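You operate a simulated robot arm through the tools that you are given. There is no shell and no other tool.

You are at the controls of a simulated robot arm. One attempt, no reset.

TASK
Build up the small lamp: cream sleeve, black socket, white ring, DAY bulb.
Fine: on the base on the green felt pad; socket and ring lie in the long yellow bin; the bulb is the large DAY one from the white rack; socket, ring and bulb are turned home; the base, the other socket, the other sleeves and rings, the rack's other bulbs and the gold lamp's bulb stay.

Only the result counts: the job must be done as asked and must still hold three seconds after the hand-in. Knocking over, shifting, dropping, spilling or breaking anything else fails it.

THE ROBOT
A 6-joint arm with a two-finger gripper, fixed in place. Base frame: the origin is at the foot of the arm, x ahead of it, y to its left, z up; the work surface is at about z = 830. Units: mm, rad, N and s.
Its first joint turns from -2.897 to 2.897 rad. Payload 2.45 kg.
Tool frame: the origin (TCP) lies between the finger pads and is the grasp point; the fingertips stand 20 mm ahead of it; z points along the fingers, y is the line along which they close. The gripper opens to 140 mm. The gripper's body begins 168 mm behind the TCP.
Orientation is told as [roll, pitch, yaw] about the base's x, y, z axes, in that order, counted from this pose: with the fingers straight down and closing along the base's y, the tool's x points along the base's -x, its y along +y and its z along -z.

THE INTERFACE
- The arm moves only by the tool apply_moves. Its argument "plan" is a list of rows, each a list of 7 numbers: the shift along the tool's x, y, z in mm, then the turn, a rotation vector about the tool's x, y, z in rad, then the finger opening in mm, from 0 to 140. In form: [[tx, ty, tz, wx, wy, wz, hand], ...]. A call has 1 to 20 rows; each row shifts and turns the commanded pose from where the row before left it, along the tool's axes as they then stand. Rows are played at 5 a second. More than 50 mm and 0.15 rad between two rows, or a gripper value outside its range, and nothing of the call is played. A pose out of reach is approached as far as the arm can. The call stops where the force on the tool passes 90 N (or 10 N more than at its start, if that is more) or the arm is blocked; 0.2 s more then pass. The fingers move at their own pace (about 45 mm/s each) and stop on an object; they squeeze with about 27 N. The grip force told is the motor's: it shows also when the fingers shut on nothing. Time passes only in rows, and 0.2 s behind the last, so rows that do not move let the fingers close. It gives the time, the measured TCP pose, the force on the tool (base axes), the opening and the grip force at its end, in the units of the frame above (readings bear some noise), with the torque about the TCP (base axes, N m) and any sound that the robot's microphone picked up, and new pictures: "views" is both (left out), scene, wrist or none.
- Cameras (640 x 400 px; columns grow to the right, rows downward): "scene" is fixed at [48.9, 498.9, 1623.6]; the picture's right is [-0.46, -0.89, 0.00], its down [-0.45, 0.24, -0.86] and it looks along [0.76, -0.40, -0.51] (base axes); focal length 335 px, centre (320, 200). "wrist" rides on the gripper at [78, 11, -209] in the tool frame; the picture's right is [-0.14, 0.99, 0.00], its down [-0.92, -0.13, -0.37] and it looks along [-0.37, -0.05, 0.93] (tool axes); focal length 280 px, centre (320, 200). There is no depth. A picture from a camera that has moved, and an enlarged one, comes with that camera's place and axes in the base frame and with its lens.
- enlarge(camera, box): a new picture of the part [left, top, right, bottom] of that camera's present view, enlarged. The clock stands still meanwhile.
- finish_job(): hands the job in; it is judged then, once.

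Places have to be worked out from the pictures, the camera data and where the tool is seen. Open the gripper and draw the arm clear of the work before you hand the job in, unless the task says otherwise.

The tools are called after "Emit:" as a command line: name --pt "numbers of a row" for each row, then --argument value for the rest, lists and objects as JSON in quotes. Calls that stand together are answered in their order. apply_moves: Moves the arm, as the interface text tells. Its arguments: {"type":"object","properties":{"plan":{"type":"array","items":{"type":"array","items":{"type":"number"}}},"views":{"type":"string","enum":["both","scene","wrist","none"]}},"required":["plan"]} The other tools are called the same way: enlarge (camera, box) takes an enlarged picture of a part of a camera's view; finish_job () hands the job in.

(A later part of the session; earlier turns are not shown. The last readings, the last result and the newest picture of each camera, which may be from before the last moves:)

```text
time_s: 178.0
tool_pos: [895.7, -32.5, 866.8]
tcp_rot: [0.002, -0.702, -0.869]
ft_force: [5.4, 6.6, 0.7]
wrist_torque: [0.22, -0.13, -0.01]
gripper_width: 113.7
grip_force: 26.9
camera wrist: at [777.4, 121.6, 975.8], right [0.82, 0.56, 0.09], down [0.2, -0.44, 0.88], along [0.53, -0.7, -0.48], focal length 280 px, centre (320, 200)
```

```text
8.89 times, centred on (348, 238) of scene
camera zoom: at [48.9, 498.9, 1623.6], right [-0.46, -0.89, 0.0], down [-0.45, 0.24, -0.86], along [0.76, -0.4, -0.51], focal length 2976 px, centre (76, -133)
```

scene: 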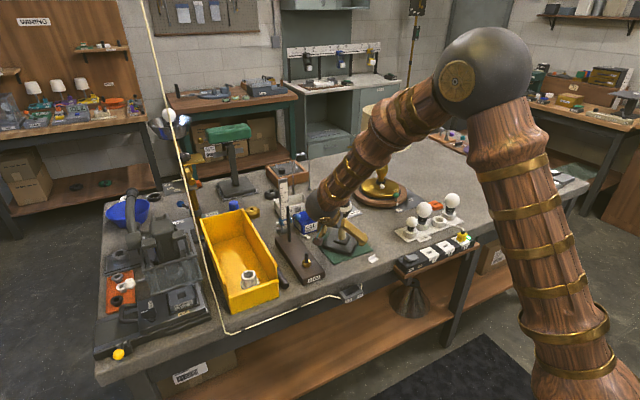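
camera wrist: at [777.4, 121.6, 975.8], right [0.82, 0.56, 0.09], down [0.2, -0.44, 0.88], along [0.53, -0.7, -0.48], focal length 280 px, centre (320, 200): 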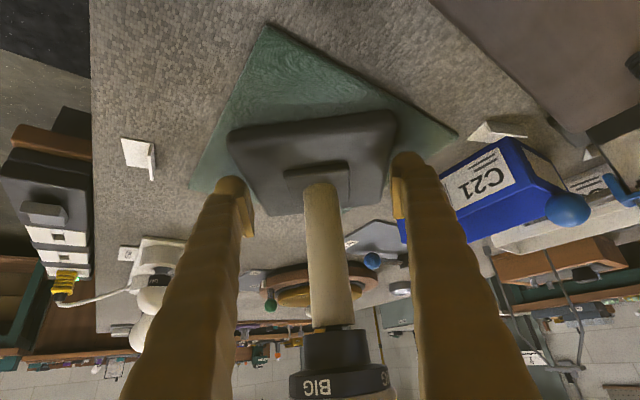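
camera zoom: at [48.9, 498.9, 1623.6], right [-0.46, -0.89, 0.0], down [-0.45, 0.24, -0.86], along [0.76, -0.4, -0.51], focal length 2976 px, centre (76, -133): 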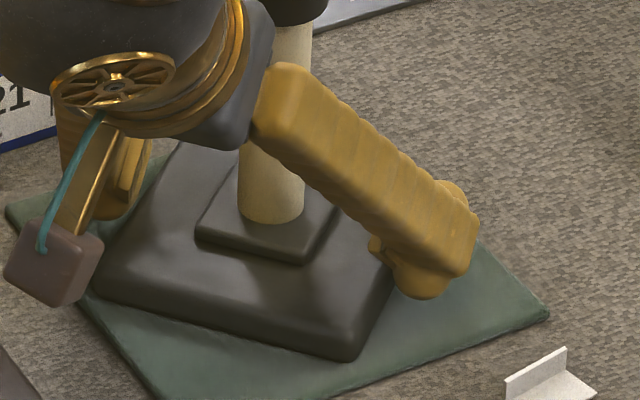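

Plate gripped (113.7 mm). Rotating the whole hand counter-clockwise about the vertical, first 0.24 rad to check that the base follows.

Emit:
apply_moves --pt "0 0 0 -0.0387 0 -0.0458 95" --pt "0 0 0 -0.0387 0 -0.0458 95" --pt "0 0 0 -0.0387 0 -0.0458 95" --pt "0 0 0 -0.0387 0 -0.0458 95" --pt "0 0 0 0 0 0 95" --views "wrist"

Emit:
enlarge --camera "wrist" --box '[220, 60, 420, 250]'

Emit:
enlarge --camera "scene" --box '[310, 185, 390, 270]'

```text
time_s: 179.2
tool_pos: [894.2, -32.6, 867.2]
tcp_rot: [0.001, -0.702, -0.631]
ft_force: [4.5, 0.4, 23.9]
wrist_torque: [0.6, -0.31, -0.35]
gripper_width: 114.8
grip_force: 27.3
camera wrist: at [744.0, 88.7, 976.1], right [0.67, 0.74, 0.09], down [0.3, -0.38, 0.88], along [0.68, -0.56, -0.47], focal length 280 px, centre (320, 200)
```

wrist: 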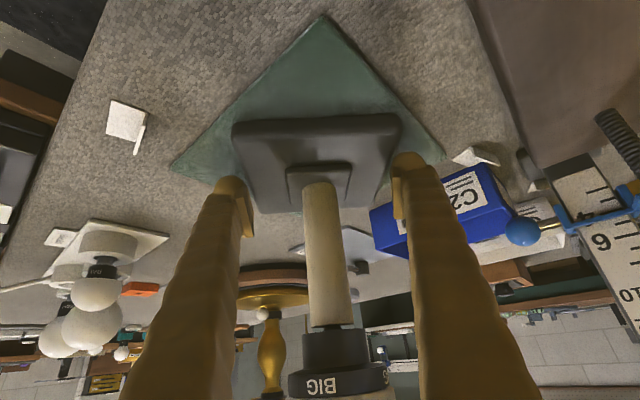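

```text
2.11 times, centred on (320, 155) of wrist
camera zoom: at [744.0, 88.7, 976.1], right [0.67, 0.74, 0.09], down [0.3, -0.38, 0.88], along [0.68, -0.56, -0.47], focal length 590 px, centre (320, 295)
```

zoom: 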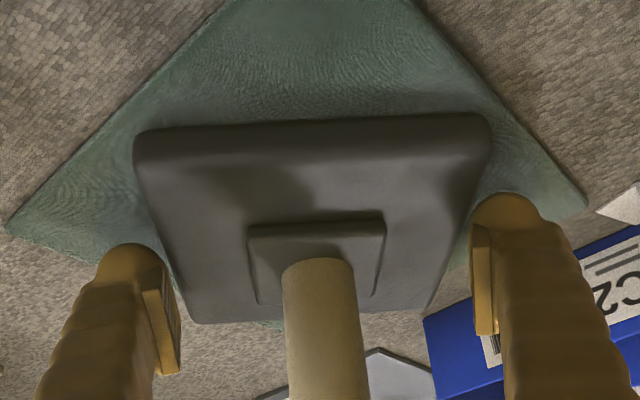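

```text
4.71 times, centred on (350, 228) of scene
camera zoom: at [48.9, 498.9, 1623.6], right [-0.46, -0.89, 0.0], down [-0.45, 0.24, -0.86], along [0.76, -0.4, -0.51], focal length 1576 px, centre (179, 71)
```

zoom: 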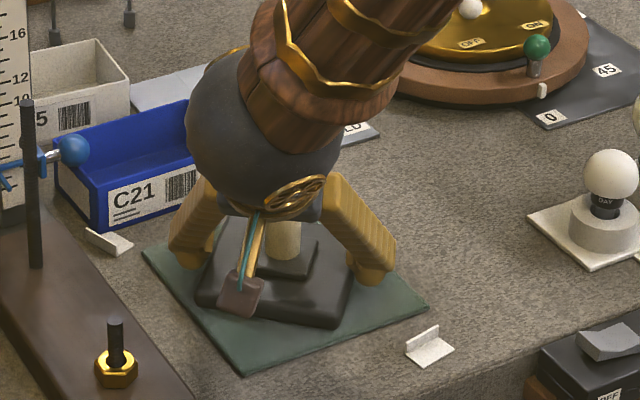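

The base is following partly (about half so far), with 24 N pressing down. Easing up 1 mm and continuing the rotation.

Emit:
apply_moves --pt "-0.64 0 -0.76 0 0 0 95" --pt "0 0 0 -0.0387 0 -0.0458 95" --pt "0 0 0 -0.0387 0 -0.0458 95" --pt "0 0 0 -0.0387 0 -0.0458 95" --pt "0 0 0 -0.0387 0 -0.0458 95" --pt "0 0 0 0 0 0 95" --views "wrist"

Emit:
enlarge --camera "wrist" --box '[220, 60, 420, 250]'

Emit:
enlarge --camera "scene" --box '[310, 185, 390, 270]'

```text
time_s: 180.6
tool_pos: [895.1, -32.4, 867.2]
tcp_rot: [0.003, -0.705, -0.391]
ft_force: [0.8, 1.1, 24.2]
wrist_torque: [0.45, -0.06, -0.34]
gripper_width: 114.1
grip_force: 27.1
camera wrist: at [718.8, 49.4, 977.3], right [0.47, 0.88, 0.09], down [0.38, -0.3, 0.88], along [0.79, -0.38, -0.47], focal length 280 px, centre (320, 200)
```

wrist: 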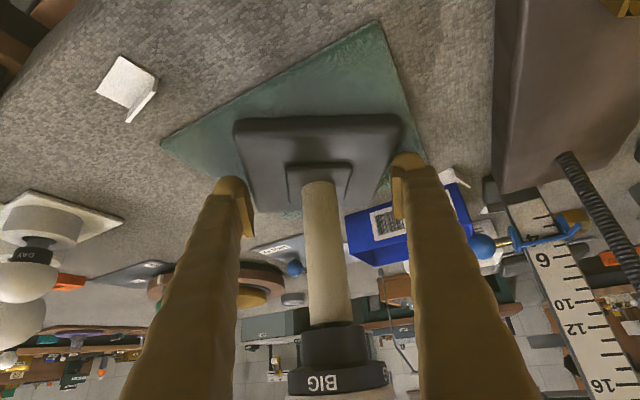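

```text
2.11 times, centred on (320, 155) of wrist
camera zoom: at [718.8, 49.4, 977.3], right [0.47, 0.88, 0.09], down [0.38, -0.3, 0.88], along [0.79, -0.38, -0.47], focal length 590 px, centre (320, 295)
```

zoom: 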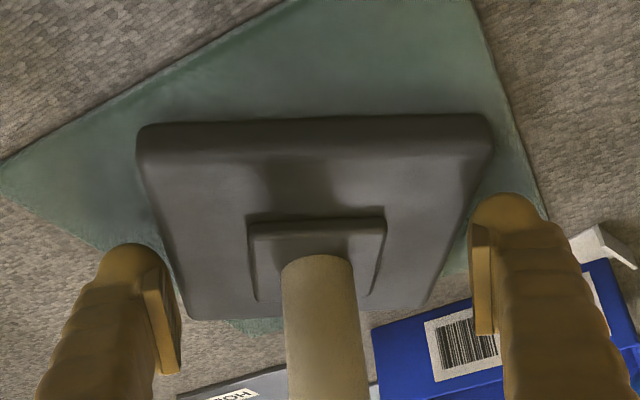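

```text
4.71 times, centred on (350, 228) of scene
camera zoom: at [48.9, 498.9, 1623.6], right [-0.46, -0.89, 0.0], down [-0.45, 0.24, -0.86], along [0.76, -0.4, -0.51], focal length 1576 px, centre (179, 71)
```

zoom: 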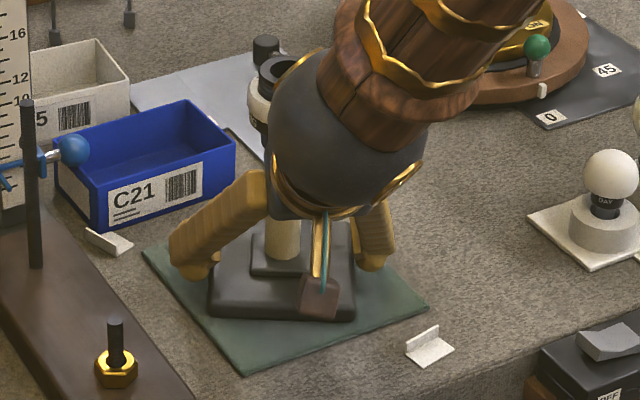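

The base is now following the hand well (plate at about -0.54 rad, heading to about -0.02). Continuing the rotation another 0.48 rad.

Emit:
apply_moves --pt "0 0 0 -0.0387 0 -0.0458 95" --pt "0 0 0 -0.0387 0 -0.0458 95" --pt "0 0 0 -0.0387 0 -0.0458 95" --pt "0 0 0 -0.0387 0 -0.0458 95" --pt "0 0 0 -0.0387 0 -0.0458 95" --pt "0 0 0 -0.0387 0 -0.0458 95" --pt "0 0 0 -0.0387 0 -0.0458 95" --pt "0 0 0 -0.0387 0 -0.0458 95" --pt "0 0 0 0 0 0 95" --views "wrist"

Emit:
enlarge --camera "wrist" --box '[220, 60, 420, 250]'

Emit:
enlarge --camera "scene" --box '[310, 185, 390, 270]'

```text
time_s: 182.6
tool_pos: [896.0, -33.7, 867.4]
tcp_rot: [0.003, -0.704, -0.093]
ft_force: [7.5, 3.8, 42.6]
wrist_torque: [0.58, 0.06, -0.92]
gripper_width: 117.6
grip_force: 27.0
out of reach, approached as far as the arm can: row 6, 7, 8
camera wrist: at [702.2, -6.4, 976.8], right [0.19, 0.98, 0.09], down [0.45, -0.17, 0.88], along [0.87, -0.13, -0.47], focal length 280 px, centre (320, 200)
```

wrist: 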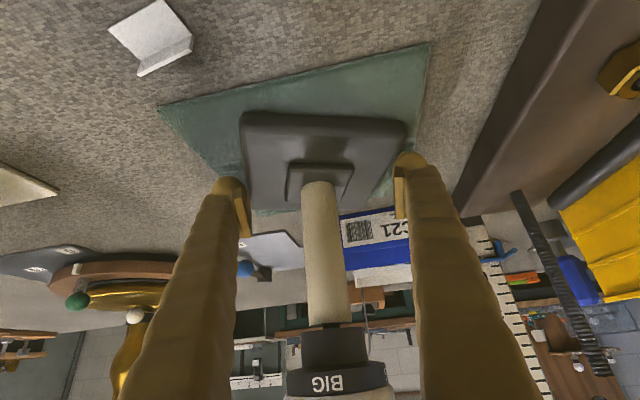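

```text
2.11 times, centred on (320, 155) of wrist
camera zoom: at [702.2, -6.4, 976.8], right [0.19, 0.98, 0.09], down [0.45, -0.17, 0.88], along [0.87, -0.13, -0.47], focal length 590 px, centre (320, 295)
```

zoom: 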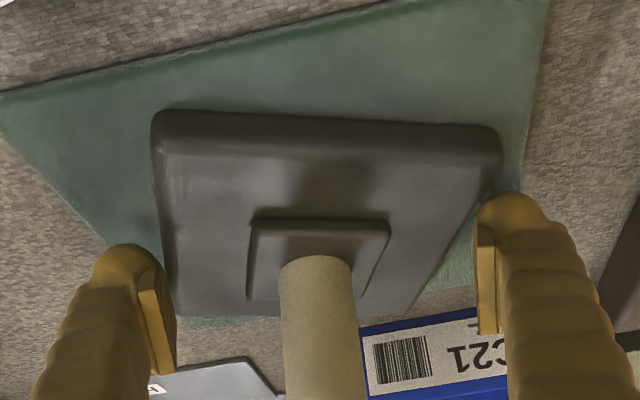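

```text
4.71 times, centred on (350, 228) of scene
camera zoom: at [48.9, 498.9, 1623.6], right [-0.46, -0.89, 0.0], down [-0.45, 0.24, -0.86], along [0.76, -0.4, -0.51], focal length 1576 px, centre (179, 71)
```

zoom: 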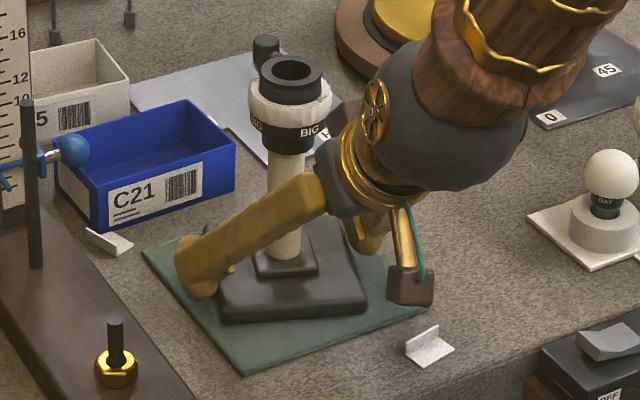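

The wrist hit a joint limit near yaw -0.09 at this tilt; the plate is at about -0.36 rad, so another 0.33 rad is needed. I'll release, and regrip with less tilt for more wrist travel.

Emit:
apply_moves --pt "0 0 0 0 0 0 118" --pt "0 0 0 0 0 0 130" --pt "0 0 0 0 0 0 130" --views "none"

Emit:
apply_moves --pt "0 0 0 0 0 0 130" --views "none"

Emit:
apply_moves --pt "0 0 0 0 0 0 130" --views "wrist"

Emit:
enlarge --camera "wrist" --box '[220, 60, 420, 250]'

```text
time_s: 183.4
tool_pos: [895.4, -33.5, 866.7]
tcp_rot: [0.004, -0.7, -0.091]
ft_force: [-0.2, 0.8, -0.1]
wrist_torque: [0.0, 0.03, 0.01]
gripper_width: 130.4
grip_force: 0.0
```

```text
time_s: 183.8
tool_pos: [893.5, -33.3, 866.4]
tcp_rot: [0.002, -0.702, -0.092]
ft_force: [0.1, -0.2, -0.2]
wrist_torque: [0.0, 0.01, 0.02]
gripper_width: 130.2
grip_force: 0.0
```

```text
time_s: 184.2
tool_pos: [895.5, -33.0, 867.2]
tcp_rot: [0.001, -0.701, -0.09]
ft_force: [0.2, -0.8, 0.5]
wrist_torque: [-0.03, -0.01, 0.02]
gripper_width: 130.0
grip_force: 0.1
camera wrist: at [702.1, -6.4, 976.1], right [0.19, 0.98, 0.09], down [0.45, -0.17, 0.88], along [0.87, -0.13, -0.47], focal length 280 px, centre (320, 200)
```

wrist: 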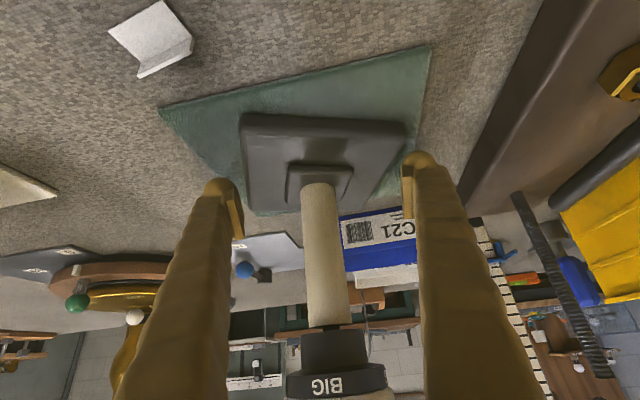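

```text
2.11 times, centred on (320, 155) of wrist
camera zoom: at [702.1, -6.4, 976.1], right [0.19, 0.98, 0.09], down [0.45, -0.17, 0.88], along [0.87, -0.13, -0.47], focal length 590 px, centre (320, 295)
```

zoom: 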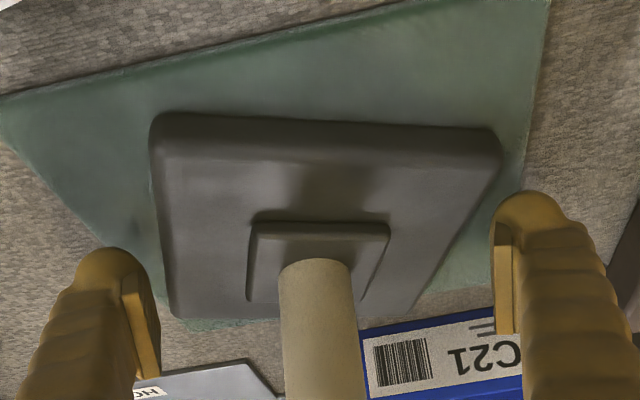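

Now reducing tilt to 0.55, turning the open hand to match the plate (yaw about -0.35), and checking.

Emit:
apply_moves --pt "0 0 0 0 0.075 0 130" --pt "0 0 0 0 0.075 0 130" --pt "0 0 0 0.0453 0 0.0739 130" --pt "0 0 0 0.0453 0 0.0739 130" --pt "0 0 0 0.0453 0 0.0739 130" --pt "0 0 0 0 0 0 130" --views "wrist"

Emit:
enlarge --camera "wrist" --box '[220, 60, 420, 250]'

Emit:
enlarge --camera "scene" --box '[310, 185, 390, 270]'

```text
time_s: 185.6
tool_pos: [897.3, -46.8, 869.2]
tcp_rot: [-0.02, -0.617, -0.303]
ft_force: [-0.8, 0.2, -0.1]
wrist_torque: [0.01, 0.01, -0.02]
gripper_width: 130.3
grip_force: 0.1
out of reach, approached as far as the arm can: row 2, 3
camera wrist: at [725.8, 22.4, 994.9], right [0.41, 0.91, 0.06], down [0.48, -0.27, 0.83], along [0.78, -0.31, -0.55], focal length 280 px, centre (320, 200)
```

wrist: 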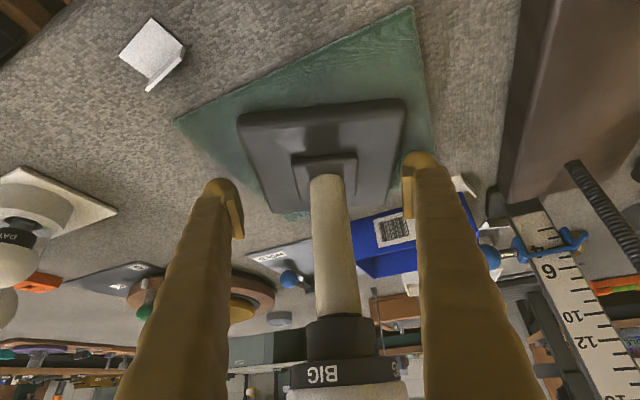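

```text
2.11 times, centred on (320, 155) of wrist
camera zoom: at [725.8, 22.4, 994.9], right [0.41, 0.91, 0.06], down [0.48, -0.27, 0.83], along [0.78, -0.31, -0.55], focal length 590 px, centre (320, 295)
```

zoom: 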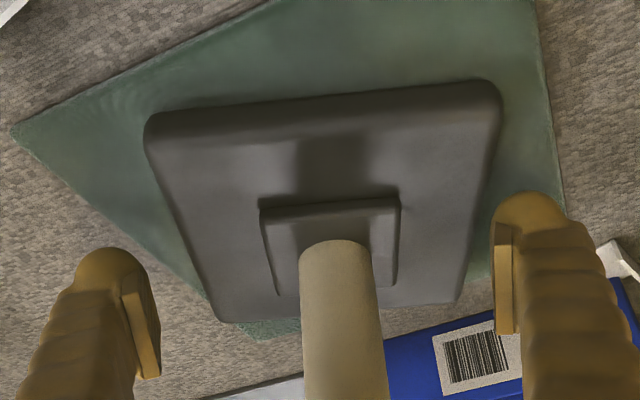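

```text
4.71 times, centred on (350, 228) of scene
camera zoom: at [48.9, 498.9, 1623.6], right [-0.46, -0.89, 0.0], down [-0.45, 0.24, -0.86], along [0.76, -0.4, -0.51], focal length 1576 px, centre (179, 71)
```

zoom: 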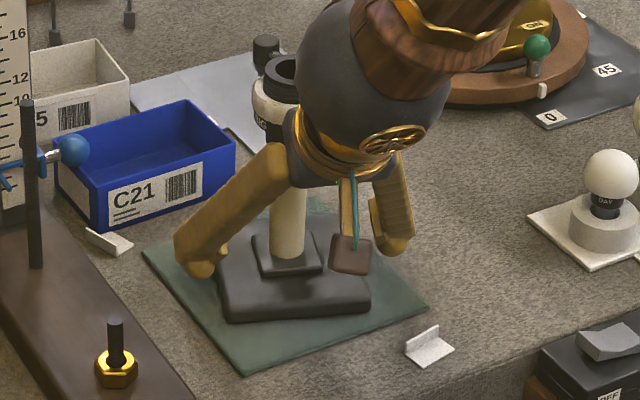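

The arm is near a wrist singularity in this orientation, so I'll leave it: raising straight up and then using the other pair of plate sides (yaw about 1.2), far from that region.

Emit:
apply_moves --pt "-5.8 0 -8.2 0 0 0 132" --pt "-11.6 0 -16.3 0 0 0 132" --pt "-23.1 0 -32.6 0 0 0 132" --pt "-23.1 0 -32.6 0 0 0 132" --pt "0 0 0 0 0 0 132" --views "both"

Emit:
enlarge --camera "scene" --box '[310, 185, 390, 270]'

```text
time_s: 186.8
tool_pos: [897.5, -43.0, 978.8]
tcp_rot: [-0.02, -0.618, -0.301]
ft_force: [-0.1, 0.5, -0.2]
wrist_torque: [0.02, 0.01, -0.01]
gripper_width: 131.9
grip_force: 0.0
camera wrist: at [726.7, 23.5, 1104.5], right [0.41, 0.91, 0.06], down [0.48, -0.27, 0.83], along [0.78, -0.31, -0.55], focal length 280 px, centre (320, 200)
```

scene: 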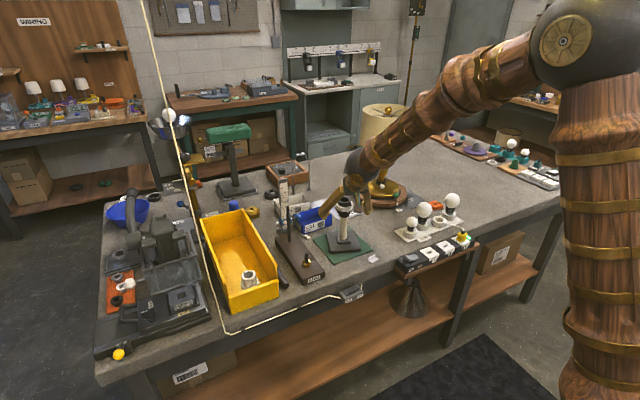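
wrist: 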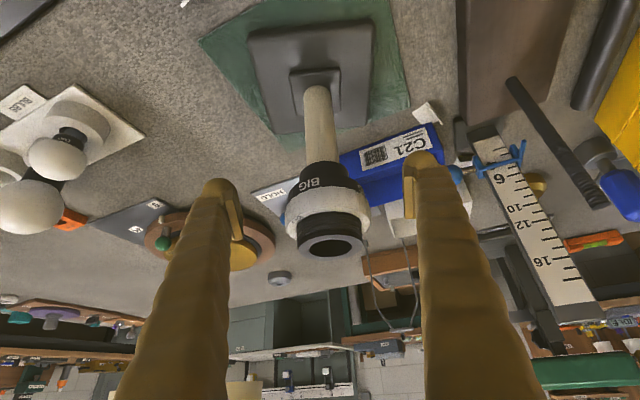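

```text
4.71 times, centred on (350, 228) of scene
camera zoom: at [48.9, 498.9, 1623.6], right [-0.46, -0.89, 0.0], down [-0.45, 0.24, -0.86], along [0.76, -0.4, -0.51], focal length 1576 px, centre (179, 71)
```

zoom: 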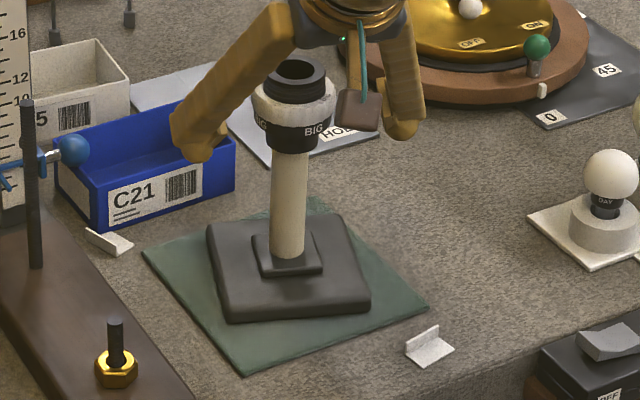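

Lamp is standing fine. Raising further and bringing the hand upright.

Emit:
apply_moves --pt "-23.1 0 -32.6 0 0 0 126" --pt "-23.1 0 -32.6 0 0 0 126" --pt "-23.1 0 -32.6 0 0 0 126" --pt "-23.1 0 -32.6 0 0 0 126" --pt "0 0 0 0 0.1 0 126" --pt "0 0 0 0 0.1 0 126" --pt "0 0 0 0 0.1 0 126" --pt "0 0 0 0 0.1 0 126" --pt "0 0 0 0 0.1 0 126" --pt "0 0 0 0 0.117 0 126" --pt "0 0 0 0 0 0 126" --views "wrist"

Emit:
apply_moves --pt "0 0 0 0 0 0 126" --views "none"

Emit:
apply_moves --pt "0 0 0 0 0 0 126" --views "none"

```text
time_s: 189.2
tool_pos: [898.8, -40.7, 1138.7]
tcp_rot: [-0.016, 0.003, -0.311]
ft_force: [-0.5, 0.7, 0.0]
wrist_torque: [0.01, 0.03, -0.01]
gripper_width: 125.8
grip_force: 0.0
camera wrist: at [829.9, -5.0, 1348.0], right [0.44, 0.9, -0.02], down [0.84, -0.4, 0.37], along [0.33, -0.17, -0.93], focal length 280 px, centre (320, 200)
```

wrist: 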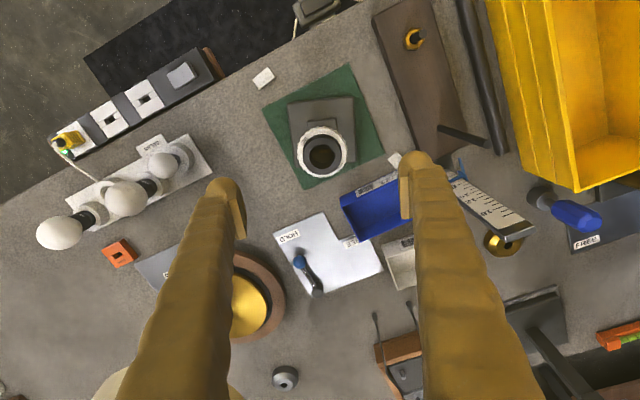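

```text
time_s: 189.6
tool_pos: [900.2, -40.7, 1137.9]
tcp_rot: [-0.015, 0.001, -0.313]
ft_force: [0.1, 0.5, -0.3]
wrist_torque: [-0.02, -0.01, 0.0]
gripper_width: 126.0
grip_force: 0.1
```

```text
time_s: 190.0
tool_pos: [899.2, -41.7, 1139.4]
tcp_rot: [-0.016, 0.003, -0.312]
ft_force: [0.7, 0.3, 0.1]
wrist_torque: [0.01, 0.03, -0.04]
gripper_width: 126.3
grip_force: 0.1
```

Levelling the small residual roll, then measuring the plate's orientation from above.

Emit:
apply_moves --pt "0 0 0 -0.0157 -0.0025 0 126" --pt "0 0 0 0 0 0 126" --views "wrist"

Emit:
enlarge --camera "wrist" --box '[240, 60, 400, 220]'

Emit:
apply_moves --pt "0 0 0 0 0 0 126" --views "none"

Emit:
apply_moves --pt "0 0 0 0 0 0 126" --views "none"

```text
time_s: 190.6
tool_pos: [899.6, -41.9, 1139.5]
tcp_rot: [-0.002, -0.003, -0.312]
ft_force: [0.5, 0.4, 0.1]
wrist_torque: [0.01, 0.0, -0.01]
gripper_width: 126.2
grip_force: 0.1
camera wrist: at [828.2, -8.1, 1347.9], right [0.44, 0.9, 0.0], down [0.84, -0.4, 0.37], along [0.33, -0.16, -0.93], focal length 280 px, centre (320, 200)
```

wrist: 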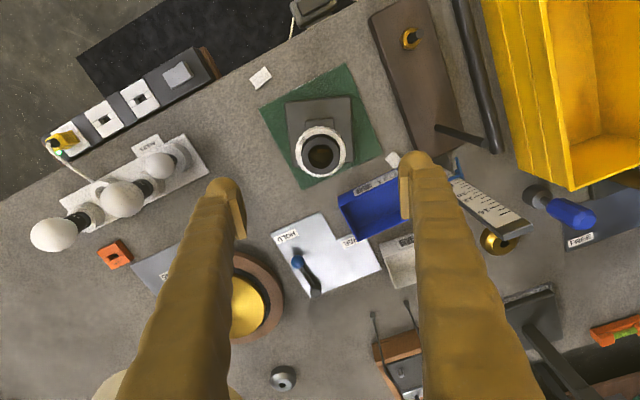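

```text
2.50 times, centred on (320, 140) of wrist
camera zoom: at [828.2, -8.1, 1347.9], right [0.44, 0.9, 0.0], down [0.84, -0.4, 0.37], along [0.33, -0.16, -0.93], focal length 701 px, centre (320, 350)
```

zoom: 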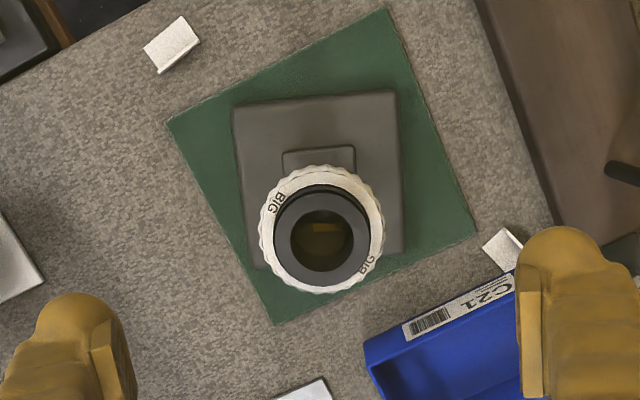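

```text
time_s: 191.0
tool_pos: [898.6, -42.2, 1138.6]
tcp_rot: [0.001, -0.004, -0.312]
ft_force: [-0.2, -0.8, 0.0]
wrist_torque: [0.03, -0.02, 0.0]
gripper_width: 126.1
grip_force: 0.1
```

```text
time_s: 191.4
tool_pos: [898.5, -41.1, 1138.7]
tcp_rot: [0.0, -0.001, -0.314]
ft_force: [0.2, 0.5, -0.4]
wrist_torque: [0.01, 0.01, -0.02]
gripper_width: 126.0
grip_force: 0.2
```

The plate is at yaw -0.355 with its centre near (893,-37), about 2 mm from where it started. I'll go to the other side pair: centre over it, turn to yaw 1.216, then tilt.

Emit:
apply_moves --pt "7.0 2.5 0 0 0 -0.139 126" --pt "0 0 0 0 0 -0.139 126" --pt "0 0 0 0 0 -0.139 126" --pt "0 0 0 0 0 -0.139 126" --pt "0 0 0 0 0 -0.139 126" --pt "0 0 0 0 0 -0.139 126" --pt "0 0 0 0 0 -0.139 126" --pt "0 0 0 0 0 -0.139 126" --pt "0 0 0 0 0 -0.139 126" --pt "0 0 0 0 0 -0.139 126" --pt "0 0 0 0 0 -0.1385 126" --pt "0 0 0 0 0 0 126" --views "wrist"

Emit:
enlarge --camera "wrist" --box '[240, 60, 400, 220]'

```text
time_s: 194.0
tool_pos: [893.8, -35.4, 1139.2]
tcp_rot: [-0.004, 0.0, 1.217]
ft_force: [0.4, 0.2, -0.9]
wrist_torque: [0.05, 0.01, -0.01]
gripper_width: 126.2
grip_force: 0.1
camera wrist: at [856.4, -106.6, 1348.2], right [-0.88, 0.47, 0.0], down [0.44, 0.82, 0.37], along [0.18, 0.32, -0.93], focal length 280 px, centre (320, 200)
```

wrist: 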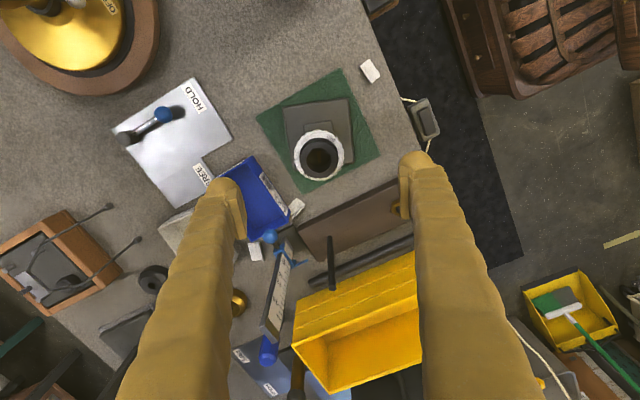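

```text
2.50 times, centred on (320, 140) of wrist
camera zoom: at [856.4, -106.6, 1348.2], right [-0.88, 0.47, 0.0], down [0.44, 0.82, 0.37], along [0.18, 0.32, -0.93], focal length 701 px, centre (320, 350)
```

zoom: 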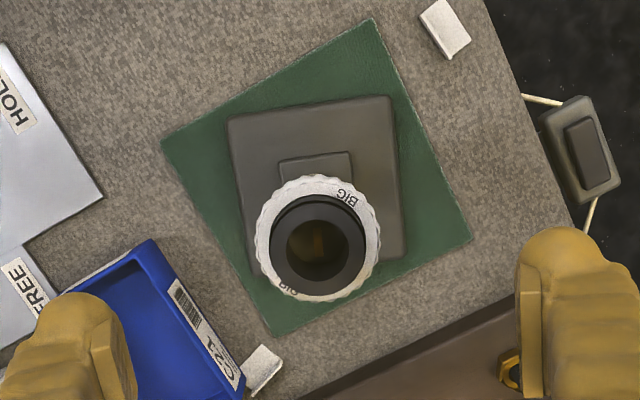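

Good alignment (within about 0.02 rad). Tilting 0.7 rad in this orientation.

Emit:
apply_moves --pt "1.0 0 0 0 0 0.012 130" --pt "0 0 0 0 -0.1 0 130" --pt "0 0 0 0 -0.1 0 130" --pt "0 0 0 0 -0.1 0 130" --pt "0 0 0 0 -0.1 0 130" --pt "0 0 0 0 -0.1 0 130" --pt "0 0 0 0 -0.1 0 130" --pt "0 0 0 0 -0.1 0 130" --pt "0 0 0 0 0 0 130" --views "both"

```text
time_s: 196.0
tool_pos: [894.0, -37.8, 1138.8]
tcp_rot: [-0.002, -0.701, 1.205]
ft_force: [0.0, 0.4, 1.3]
wrist_torque: [0.03, -0.03, 0.02]
gripper_width: 130.0
grip_force: 0.1
camera wrist: at [813.2, -216.4, 1248.3], right [-0.89, 0.45, 0.09], down [0.29, 0.39, 0.88], along [0.36, 0.8, -0.47], focal length 280 px, centre (320, 200)
```

scene: 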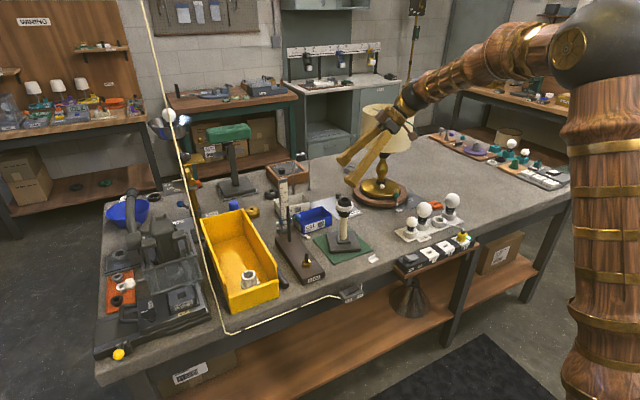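
wrist: 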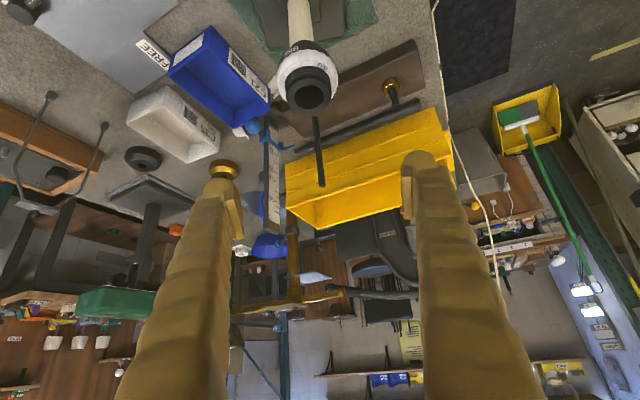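

Reachable here. Descending vertically in stages.

Emit:
apply_moves --pt "25.8 0 30.6 0 0 0 130" --pt "25.8 0 30.6 0 0 0 130" --pt "25.8 0 30.6 0 0 0 130" --pt "25.8 0 30.6 0 0 0 130" --pt "0 0 0 0 0 0 130" --views "both"

Emit:
enlarge --camera "scene" --box '[300, 150, 420, 270]'

```text
time_s: 197.2
tool_pos: [893.6, -36.6, 975.8]
tcp_rot: [-0.003, -0.7, 1.203]
ft_force: [-0.3, 0.1, -0.3]
wrist_torque: [-0.03, 0.01, 0.02]
gripper_width: 130.0
grip_force: 0.0
camera wrist: at [814.2, -215.9, 1086.4], right [-0.89, 0.45, 0.09], down [0.29, 0.39, 0.88], along [0.36, 0.8, -0.48], focal length 280 px, centre (320, 200)
```

scene: 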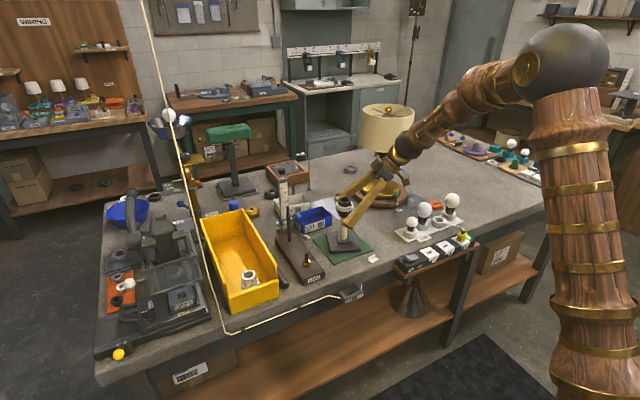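
wrist: 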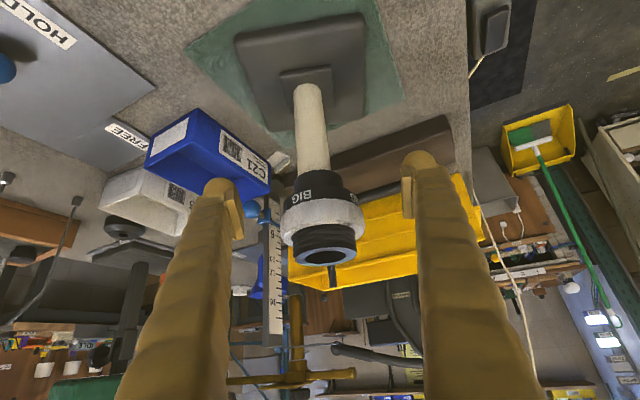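

```text
3.33 times, centred on (360, 210) of scene
camera zoom: at [48.9, 498.9, 1623.6], right [-0.46, -0.89, 0.0], down [-0.45, 0.24, -0.86], along [0.76, -0.4, -0.51], focal length 1116 px, centre (187, 167)
```

zoom: 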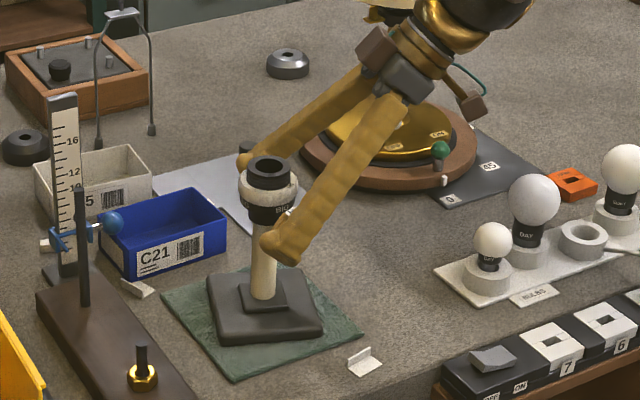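

Everything is clear. Continuing down to plate level.

Emit:
apply_moves --pt "25.8 0 30.6 0 0 0 130" --pt "25.8 0 30.6 0 0 0 130" --pt "9.7 0 11.5 0 0 0 130" --pt "6.4 0 7.6 0 0 0 130" --pt "4.5 0 5.4 0 0 0 130" --pt "0 0 0 0 0 0 130" --views "both"

Emit:
enlarge --camera "wrist" --box '[220, 60, 420, 250]'

Emit:
enlarge --camera "scene" --box '[310, 185, 400, 270]'

```text
time_s: 198.6
tool_pos: [891.9, -37.6, 866.3]
tcp_rot: [-0.002, -0.7, 1.204]
ft_force: [0.4, 1.0, -0.1]
wrist_torque: [-0.02, -0.02, 0.01]
gripper_width: 130.0
grip_force: 0.0
camera wrist: at [812.5, -215.7, 975.8], right [-0.89, 0.45, 0.09], down [0.29, 0.39, 0.88], along [0.36, 0.8, -0.48], focal length 280 px, centre (320, 200)
```

scene: 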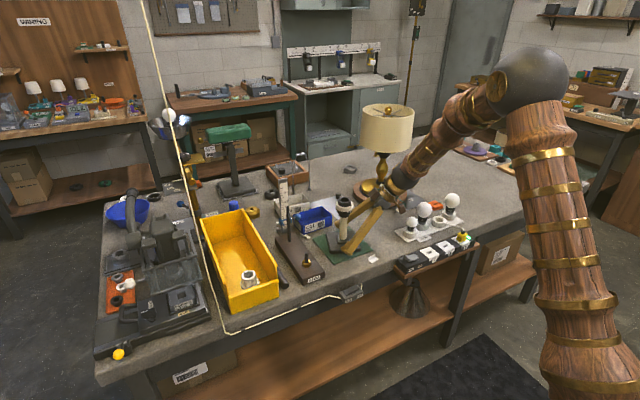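
wrist: 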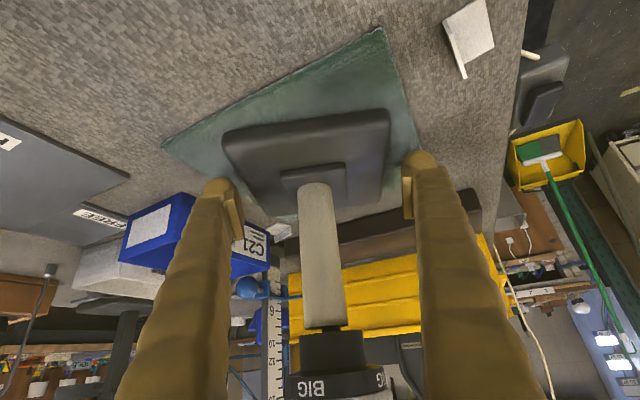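

```text
2.11 times, centred on (320, 155) of wrist
camera zoom: at [812.5, -215.7, 975.8], right [-0.89, 0.45, 0.09], down [0.29, 0.39, 0.88], along [0.36, 0.8, -0.48], focal length 590 px, centre (320, 295)
```

zoom: 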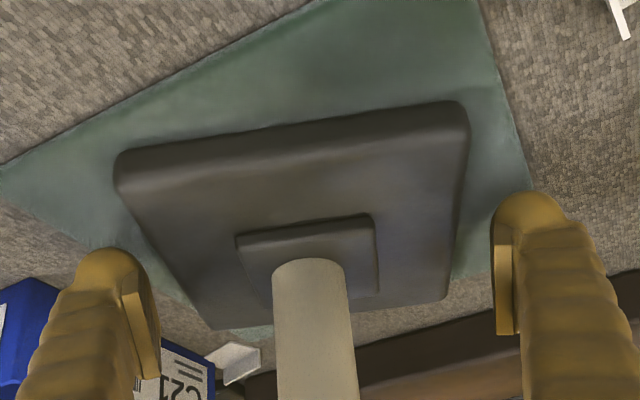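

```text
4.71 times, centred on (355, 228) of scene
camera zoom: at [48.9, 498.9, 1623.6], right [-0.46, -0.89, 0.0], down [-0.45, 0.24, -0.86], along [0.76, -0.4, -0.51], focal length 1576 px, centre (155, 71)
```

zoom: 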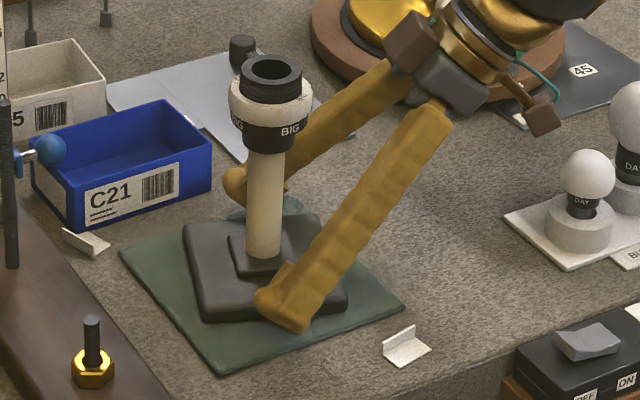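

Plate measured at 1.246 in this frame; aligning the hand by a small ccw turn, then closing on the plate.

Emit:
apply_moves --pt "0 0 0 -0.029 0 -0.0344 130" --pt "0 0 0 0 0 0 120" --pt "0 0 0 0 0 0 110" --pt "0 0 0 0 0 0 100" --pt "0 0 0 0 0 0 95" --pt "0 0 0 0 0 0 95" --views "none"

Emit:
apply_moves --pt "0 0 0 -0.0387 0 -0.0458 95" --pt "0 0 0 -0.0387 0 -0.0458 95" --pt "0 0 0 -0.0387 0 -0.0458 95" --pt "0 0 0 -0.0387 0 -0.0458 95" --pt "0 0 0 0 0 0 95" --views "wrist"

Emit:
enlarge --camera "wrist" --box '[220, 60, 420, 250]'

Emit:
enlarge --camera "scene" --box '[310, 185, 400, 270]'

```text
time_s: 200.0
tool_pos: [893.0, -37.5, 866.0]
tcp_rot: [-0.002, -0.699, 1.25]
ft_force: [10.6, -6.2, 8.5]
wrist_torque: [-0.35, -0.49, -0.01]
gripper_width: 113.7
grip_force: 27.4
```

```text
time_s: 201.2
tool_pos: [893.5, -37.4, 867.3]
tcp_rot: [-0.001, -0.699, 1.49]
ft_force: [5.1, 1.4, 16.5]
wrist_torque: [-0.07, 0.35, -0.12]
gripper_width: 114.3
grip_force: 27.1
camera wrist: at [866.9, -231.5, 976.6], right [-0.98, 0.19, 0.09], down [0.16, 0.46, 0.88], along [0.12, 0.87, -0.48], focal length 280 px, centre (320, 200)
```

wrist: 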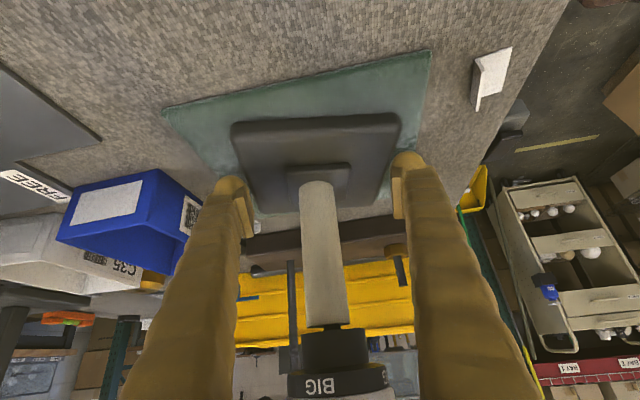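

```text
2.11 times, centred on (320, 155) of wrist
camera zoom: at [866.9, -231.5, 976.6], right [-0.98, 0.19, 0.09], down [0.16, 0.46, 0.88], along [0.12, 0.87, -0.48], focal length 590 px, centre (320, 295)
```

zoom: 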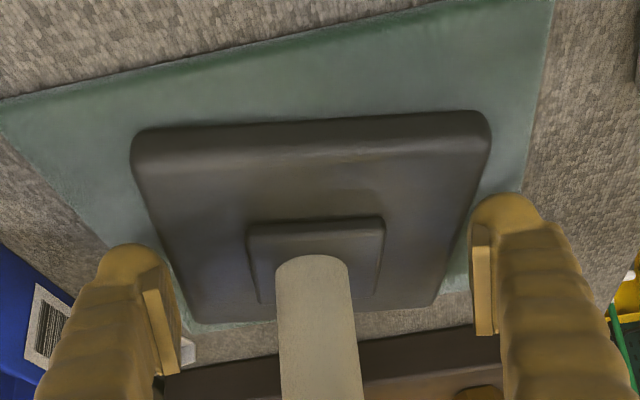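

```text
4.71 times, centred on (355, 228) of scene
camera zoom: at [48.9, 498.9, 1623.6], right [-0.46, -0.89, 0.0], down [-0.45, 0.24, -0.86], along [0.76, -0.4, -0.51], focal length 1576 px, centre (155, 71)
```

zoom: 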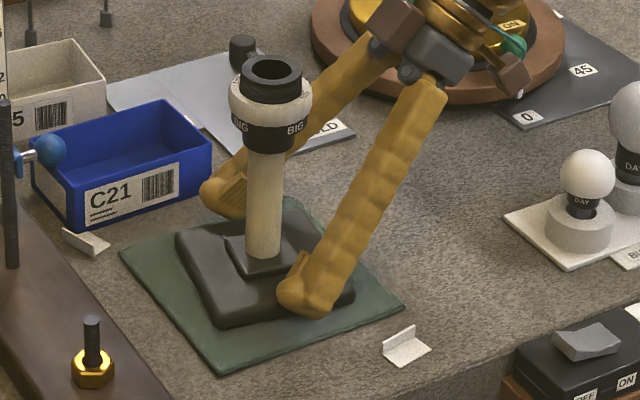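

The plate follows (now about 1.374, target 1.548). Rotating another 0.18 rad.

Emit:
apply_moves --pt "0 0 0 -0.0387 0 -0.0458 95" --pt "0 0 0 -0.0387 0 -0.0458 95" --pt "0 0 0 -0.0387 0 -0.0458 95" --pt "0 0 0 0 0 0 95" --views "wrist"

Emit:
enlarge --camera "wrist" --box '[220, 60, 420, 250]'

Emit:
enlarge --camera "scene" --box '[310, 185, 400, 270]'

```text
time_s: 202.2
tool_pos: [893.6, -36.8, 867.3]
tcp_rot: [-0.002, -0.699, 1.669]
ft_force: [3.1, 3.3, 22.6]
wrist_torque: [-0.04, 0.18, -0.3]
gripper_width: 115.7
grip_force: 26.5
camera wrist: at [901.3, -232.9, 976.6], right [-1.0, 0.01, 0.09], down [0.08, 0.48, 0.87], along [-0.04, 0.88, -0.48], focal length 280 px, centre (320, 200)
```

wrist: 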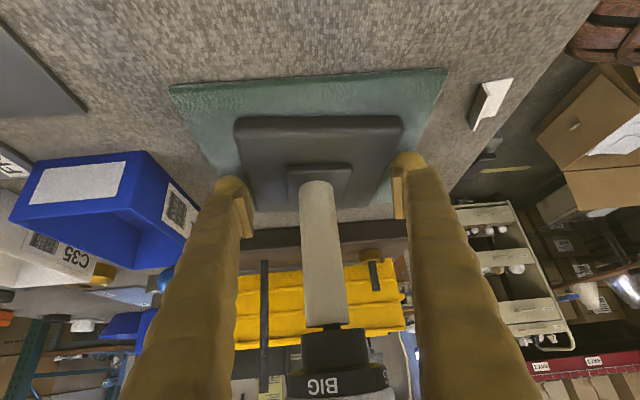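

```text
2.11 times, centred on (320, 155) of wrist
camera zoom: at [901.3, -232.9, 976.6], right [-1.0, 0.01, 0.09], down [0.08, 0.48, 0.87], along [-0.04, 0.88, -0.48], focal length 590 px, centre (320, 295)
```

zoom: 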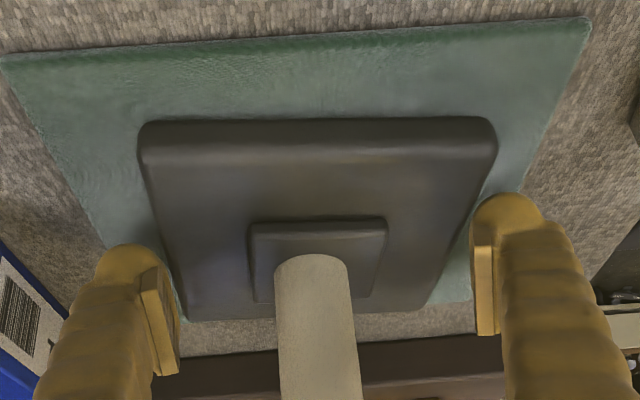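

```text
4.71 times, centred on (355, 228) of scene
camera zoom: at [48.9, 498.9, 1623.6], right [-0.46, -0.89, 0.0], down [-0.45, 0.24, -0.86], along [0.76, -0.4, -0.51], focal length 1576 px, centre (155, 71)
```

zoom: 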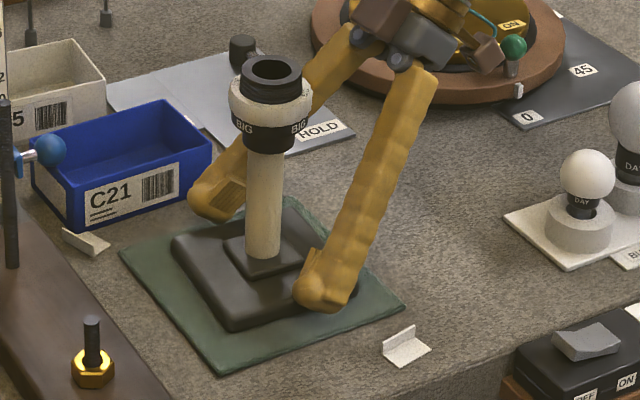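

Nearly parallel to the felt now (plate 1.491 vs 1.548). One last 0.065 rad.

Emit:
apply_moves --pt "0 0 0 -0.0226 0 -0.0267 95" --pt "0 0 0 -0.0194 0 -0.0229 95" --pt "0 0 0 0 0 0 95" --views "none"

Emit:
enlarge --camera "wrist" --box '[220, 60, 420, 250]'

```text
time_s: 203.0
tool_pos: [893.1, -37.2, 868.1]
tcp_rot: [-0.001, -0.7, 1.734]
ft_force: [-3.9, 0.8, 23.1]
wrist_torque: [-0.17, 0.45, -0.57]
gripper_width: 115.6
grip_force: 26.9
```

```text
2.11 times, centred on (320, 155) of wrist
camera zoom: at [914.0, -231.7, 976.8], right [-0.99, -0.06, 0.09], down [0.05, 0.48, 0.87], along [-0.09, 0.87, -0.48], focal length 590 px, centre (320, 295)
```

zoom: 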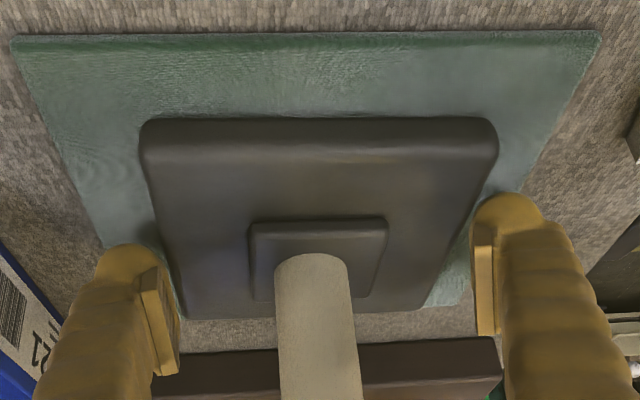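

The plate edge is now parallel to the felt edge. Releasing and rising straight up.

Emit:
apply_moves --pt "0 0 0 0 0 0 118" --pt "0 0 0 0 0 0 130" --pt "0 0 0 0 0 0 130" --pt "-6.4 0 -7.6 0 0 0 130" --pt "-25.8 0 -30.6 0 0 0 130" --pt "-25.8 0 -30.6 0 0 0 130" --pt "-25.8 0 -30.6 0 0 0 130" --pt "-25.8 0 -30.6 0 0 0 130" --pt "-25.8 0 -30.6 0 0 0 130" --pt "-25.8 0 -30.6 0 0 0 130" --pt "-12.9 0 -15.3 0 0 0 130" --pt "0 0 0 0 0.1 0 130" --pt "0 0 0 0 0.1 0 130" --pt "0 0 0 0 0.1 0 130" --pt "0 0 0 0 0.1 0 130" --pt "0 0 0 0 0.1 0 130" --pt "0 0 0 0 0.1 0 130" --pt "0 0 0 0 0.1 0 130" --pt "0 0 0 0 0 0 130" --views "both"

Emit:
enlarge --camera "wrist" --box '[240, 60, 400, 220]'

Emit:
enlarge --camera "scene" --box '[310, 185, 400, 270]'

```text
time_s: 207.0
tool_pos: [893.0, -37.8, 1137.6]
tcp_rot: [0.001, 0.002, 1.732]
ft_force: [0.2, 0.3, -0.3]
wrist_torque: [0.02, 0.02, -0.01]
gripper_width: 129.7
grip_force: 0.1
camera wrist: at [895.2, -116.9, 1346.0], right [-1.0, -0.02, 0.0], down [-0.02, 0.93, 0.37], along [-0.01, 0.37, -0.93], focal length 280 px, centre (320, 200)
```

scene: 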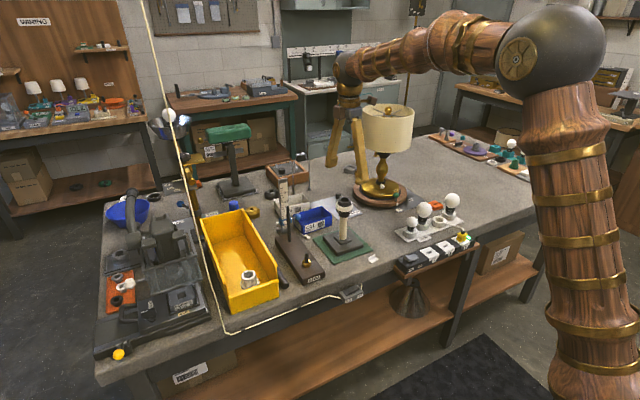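
wrist: 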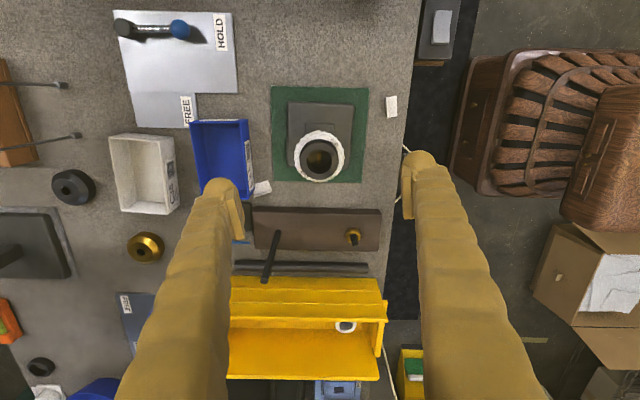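

```text
2.50 times, centred on (320, 140) of wrist
camera zoom: at [895.2, -116.9, 1346.0], right [-1.0, -0.02, 0.0], down [-0.02, 0.93, 0.37], along [-0.01, 0.37, -0.93], focal length 701 px, centre (320, 350)
```

zoom: 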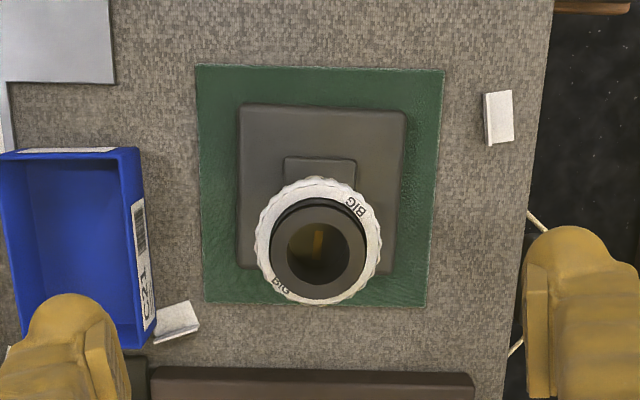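

```text
4.71 times, centred on (355, 228) of scene
camera zoom: at [48.9, 498.9, 1623.6], right [-0.46, -0.89, 0.0], down [-0.45, 0.24, -0.86], along [0.76, -0.4, -0.51], focal length 1576 px, centre (155, 71)
```

zoom: 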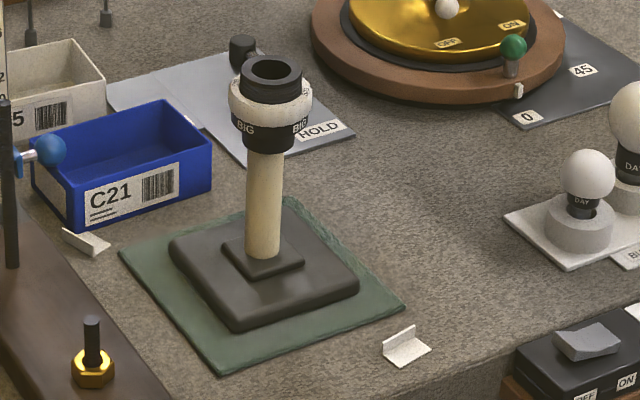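

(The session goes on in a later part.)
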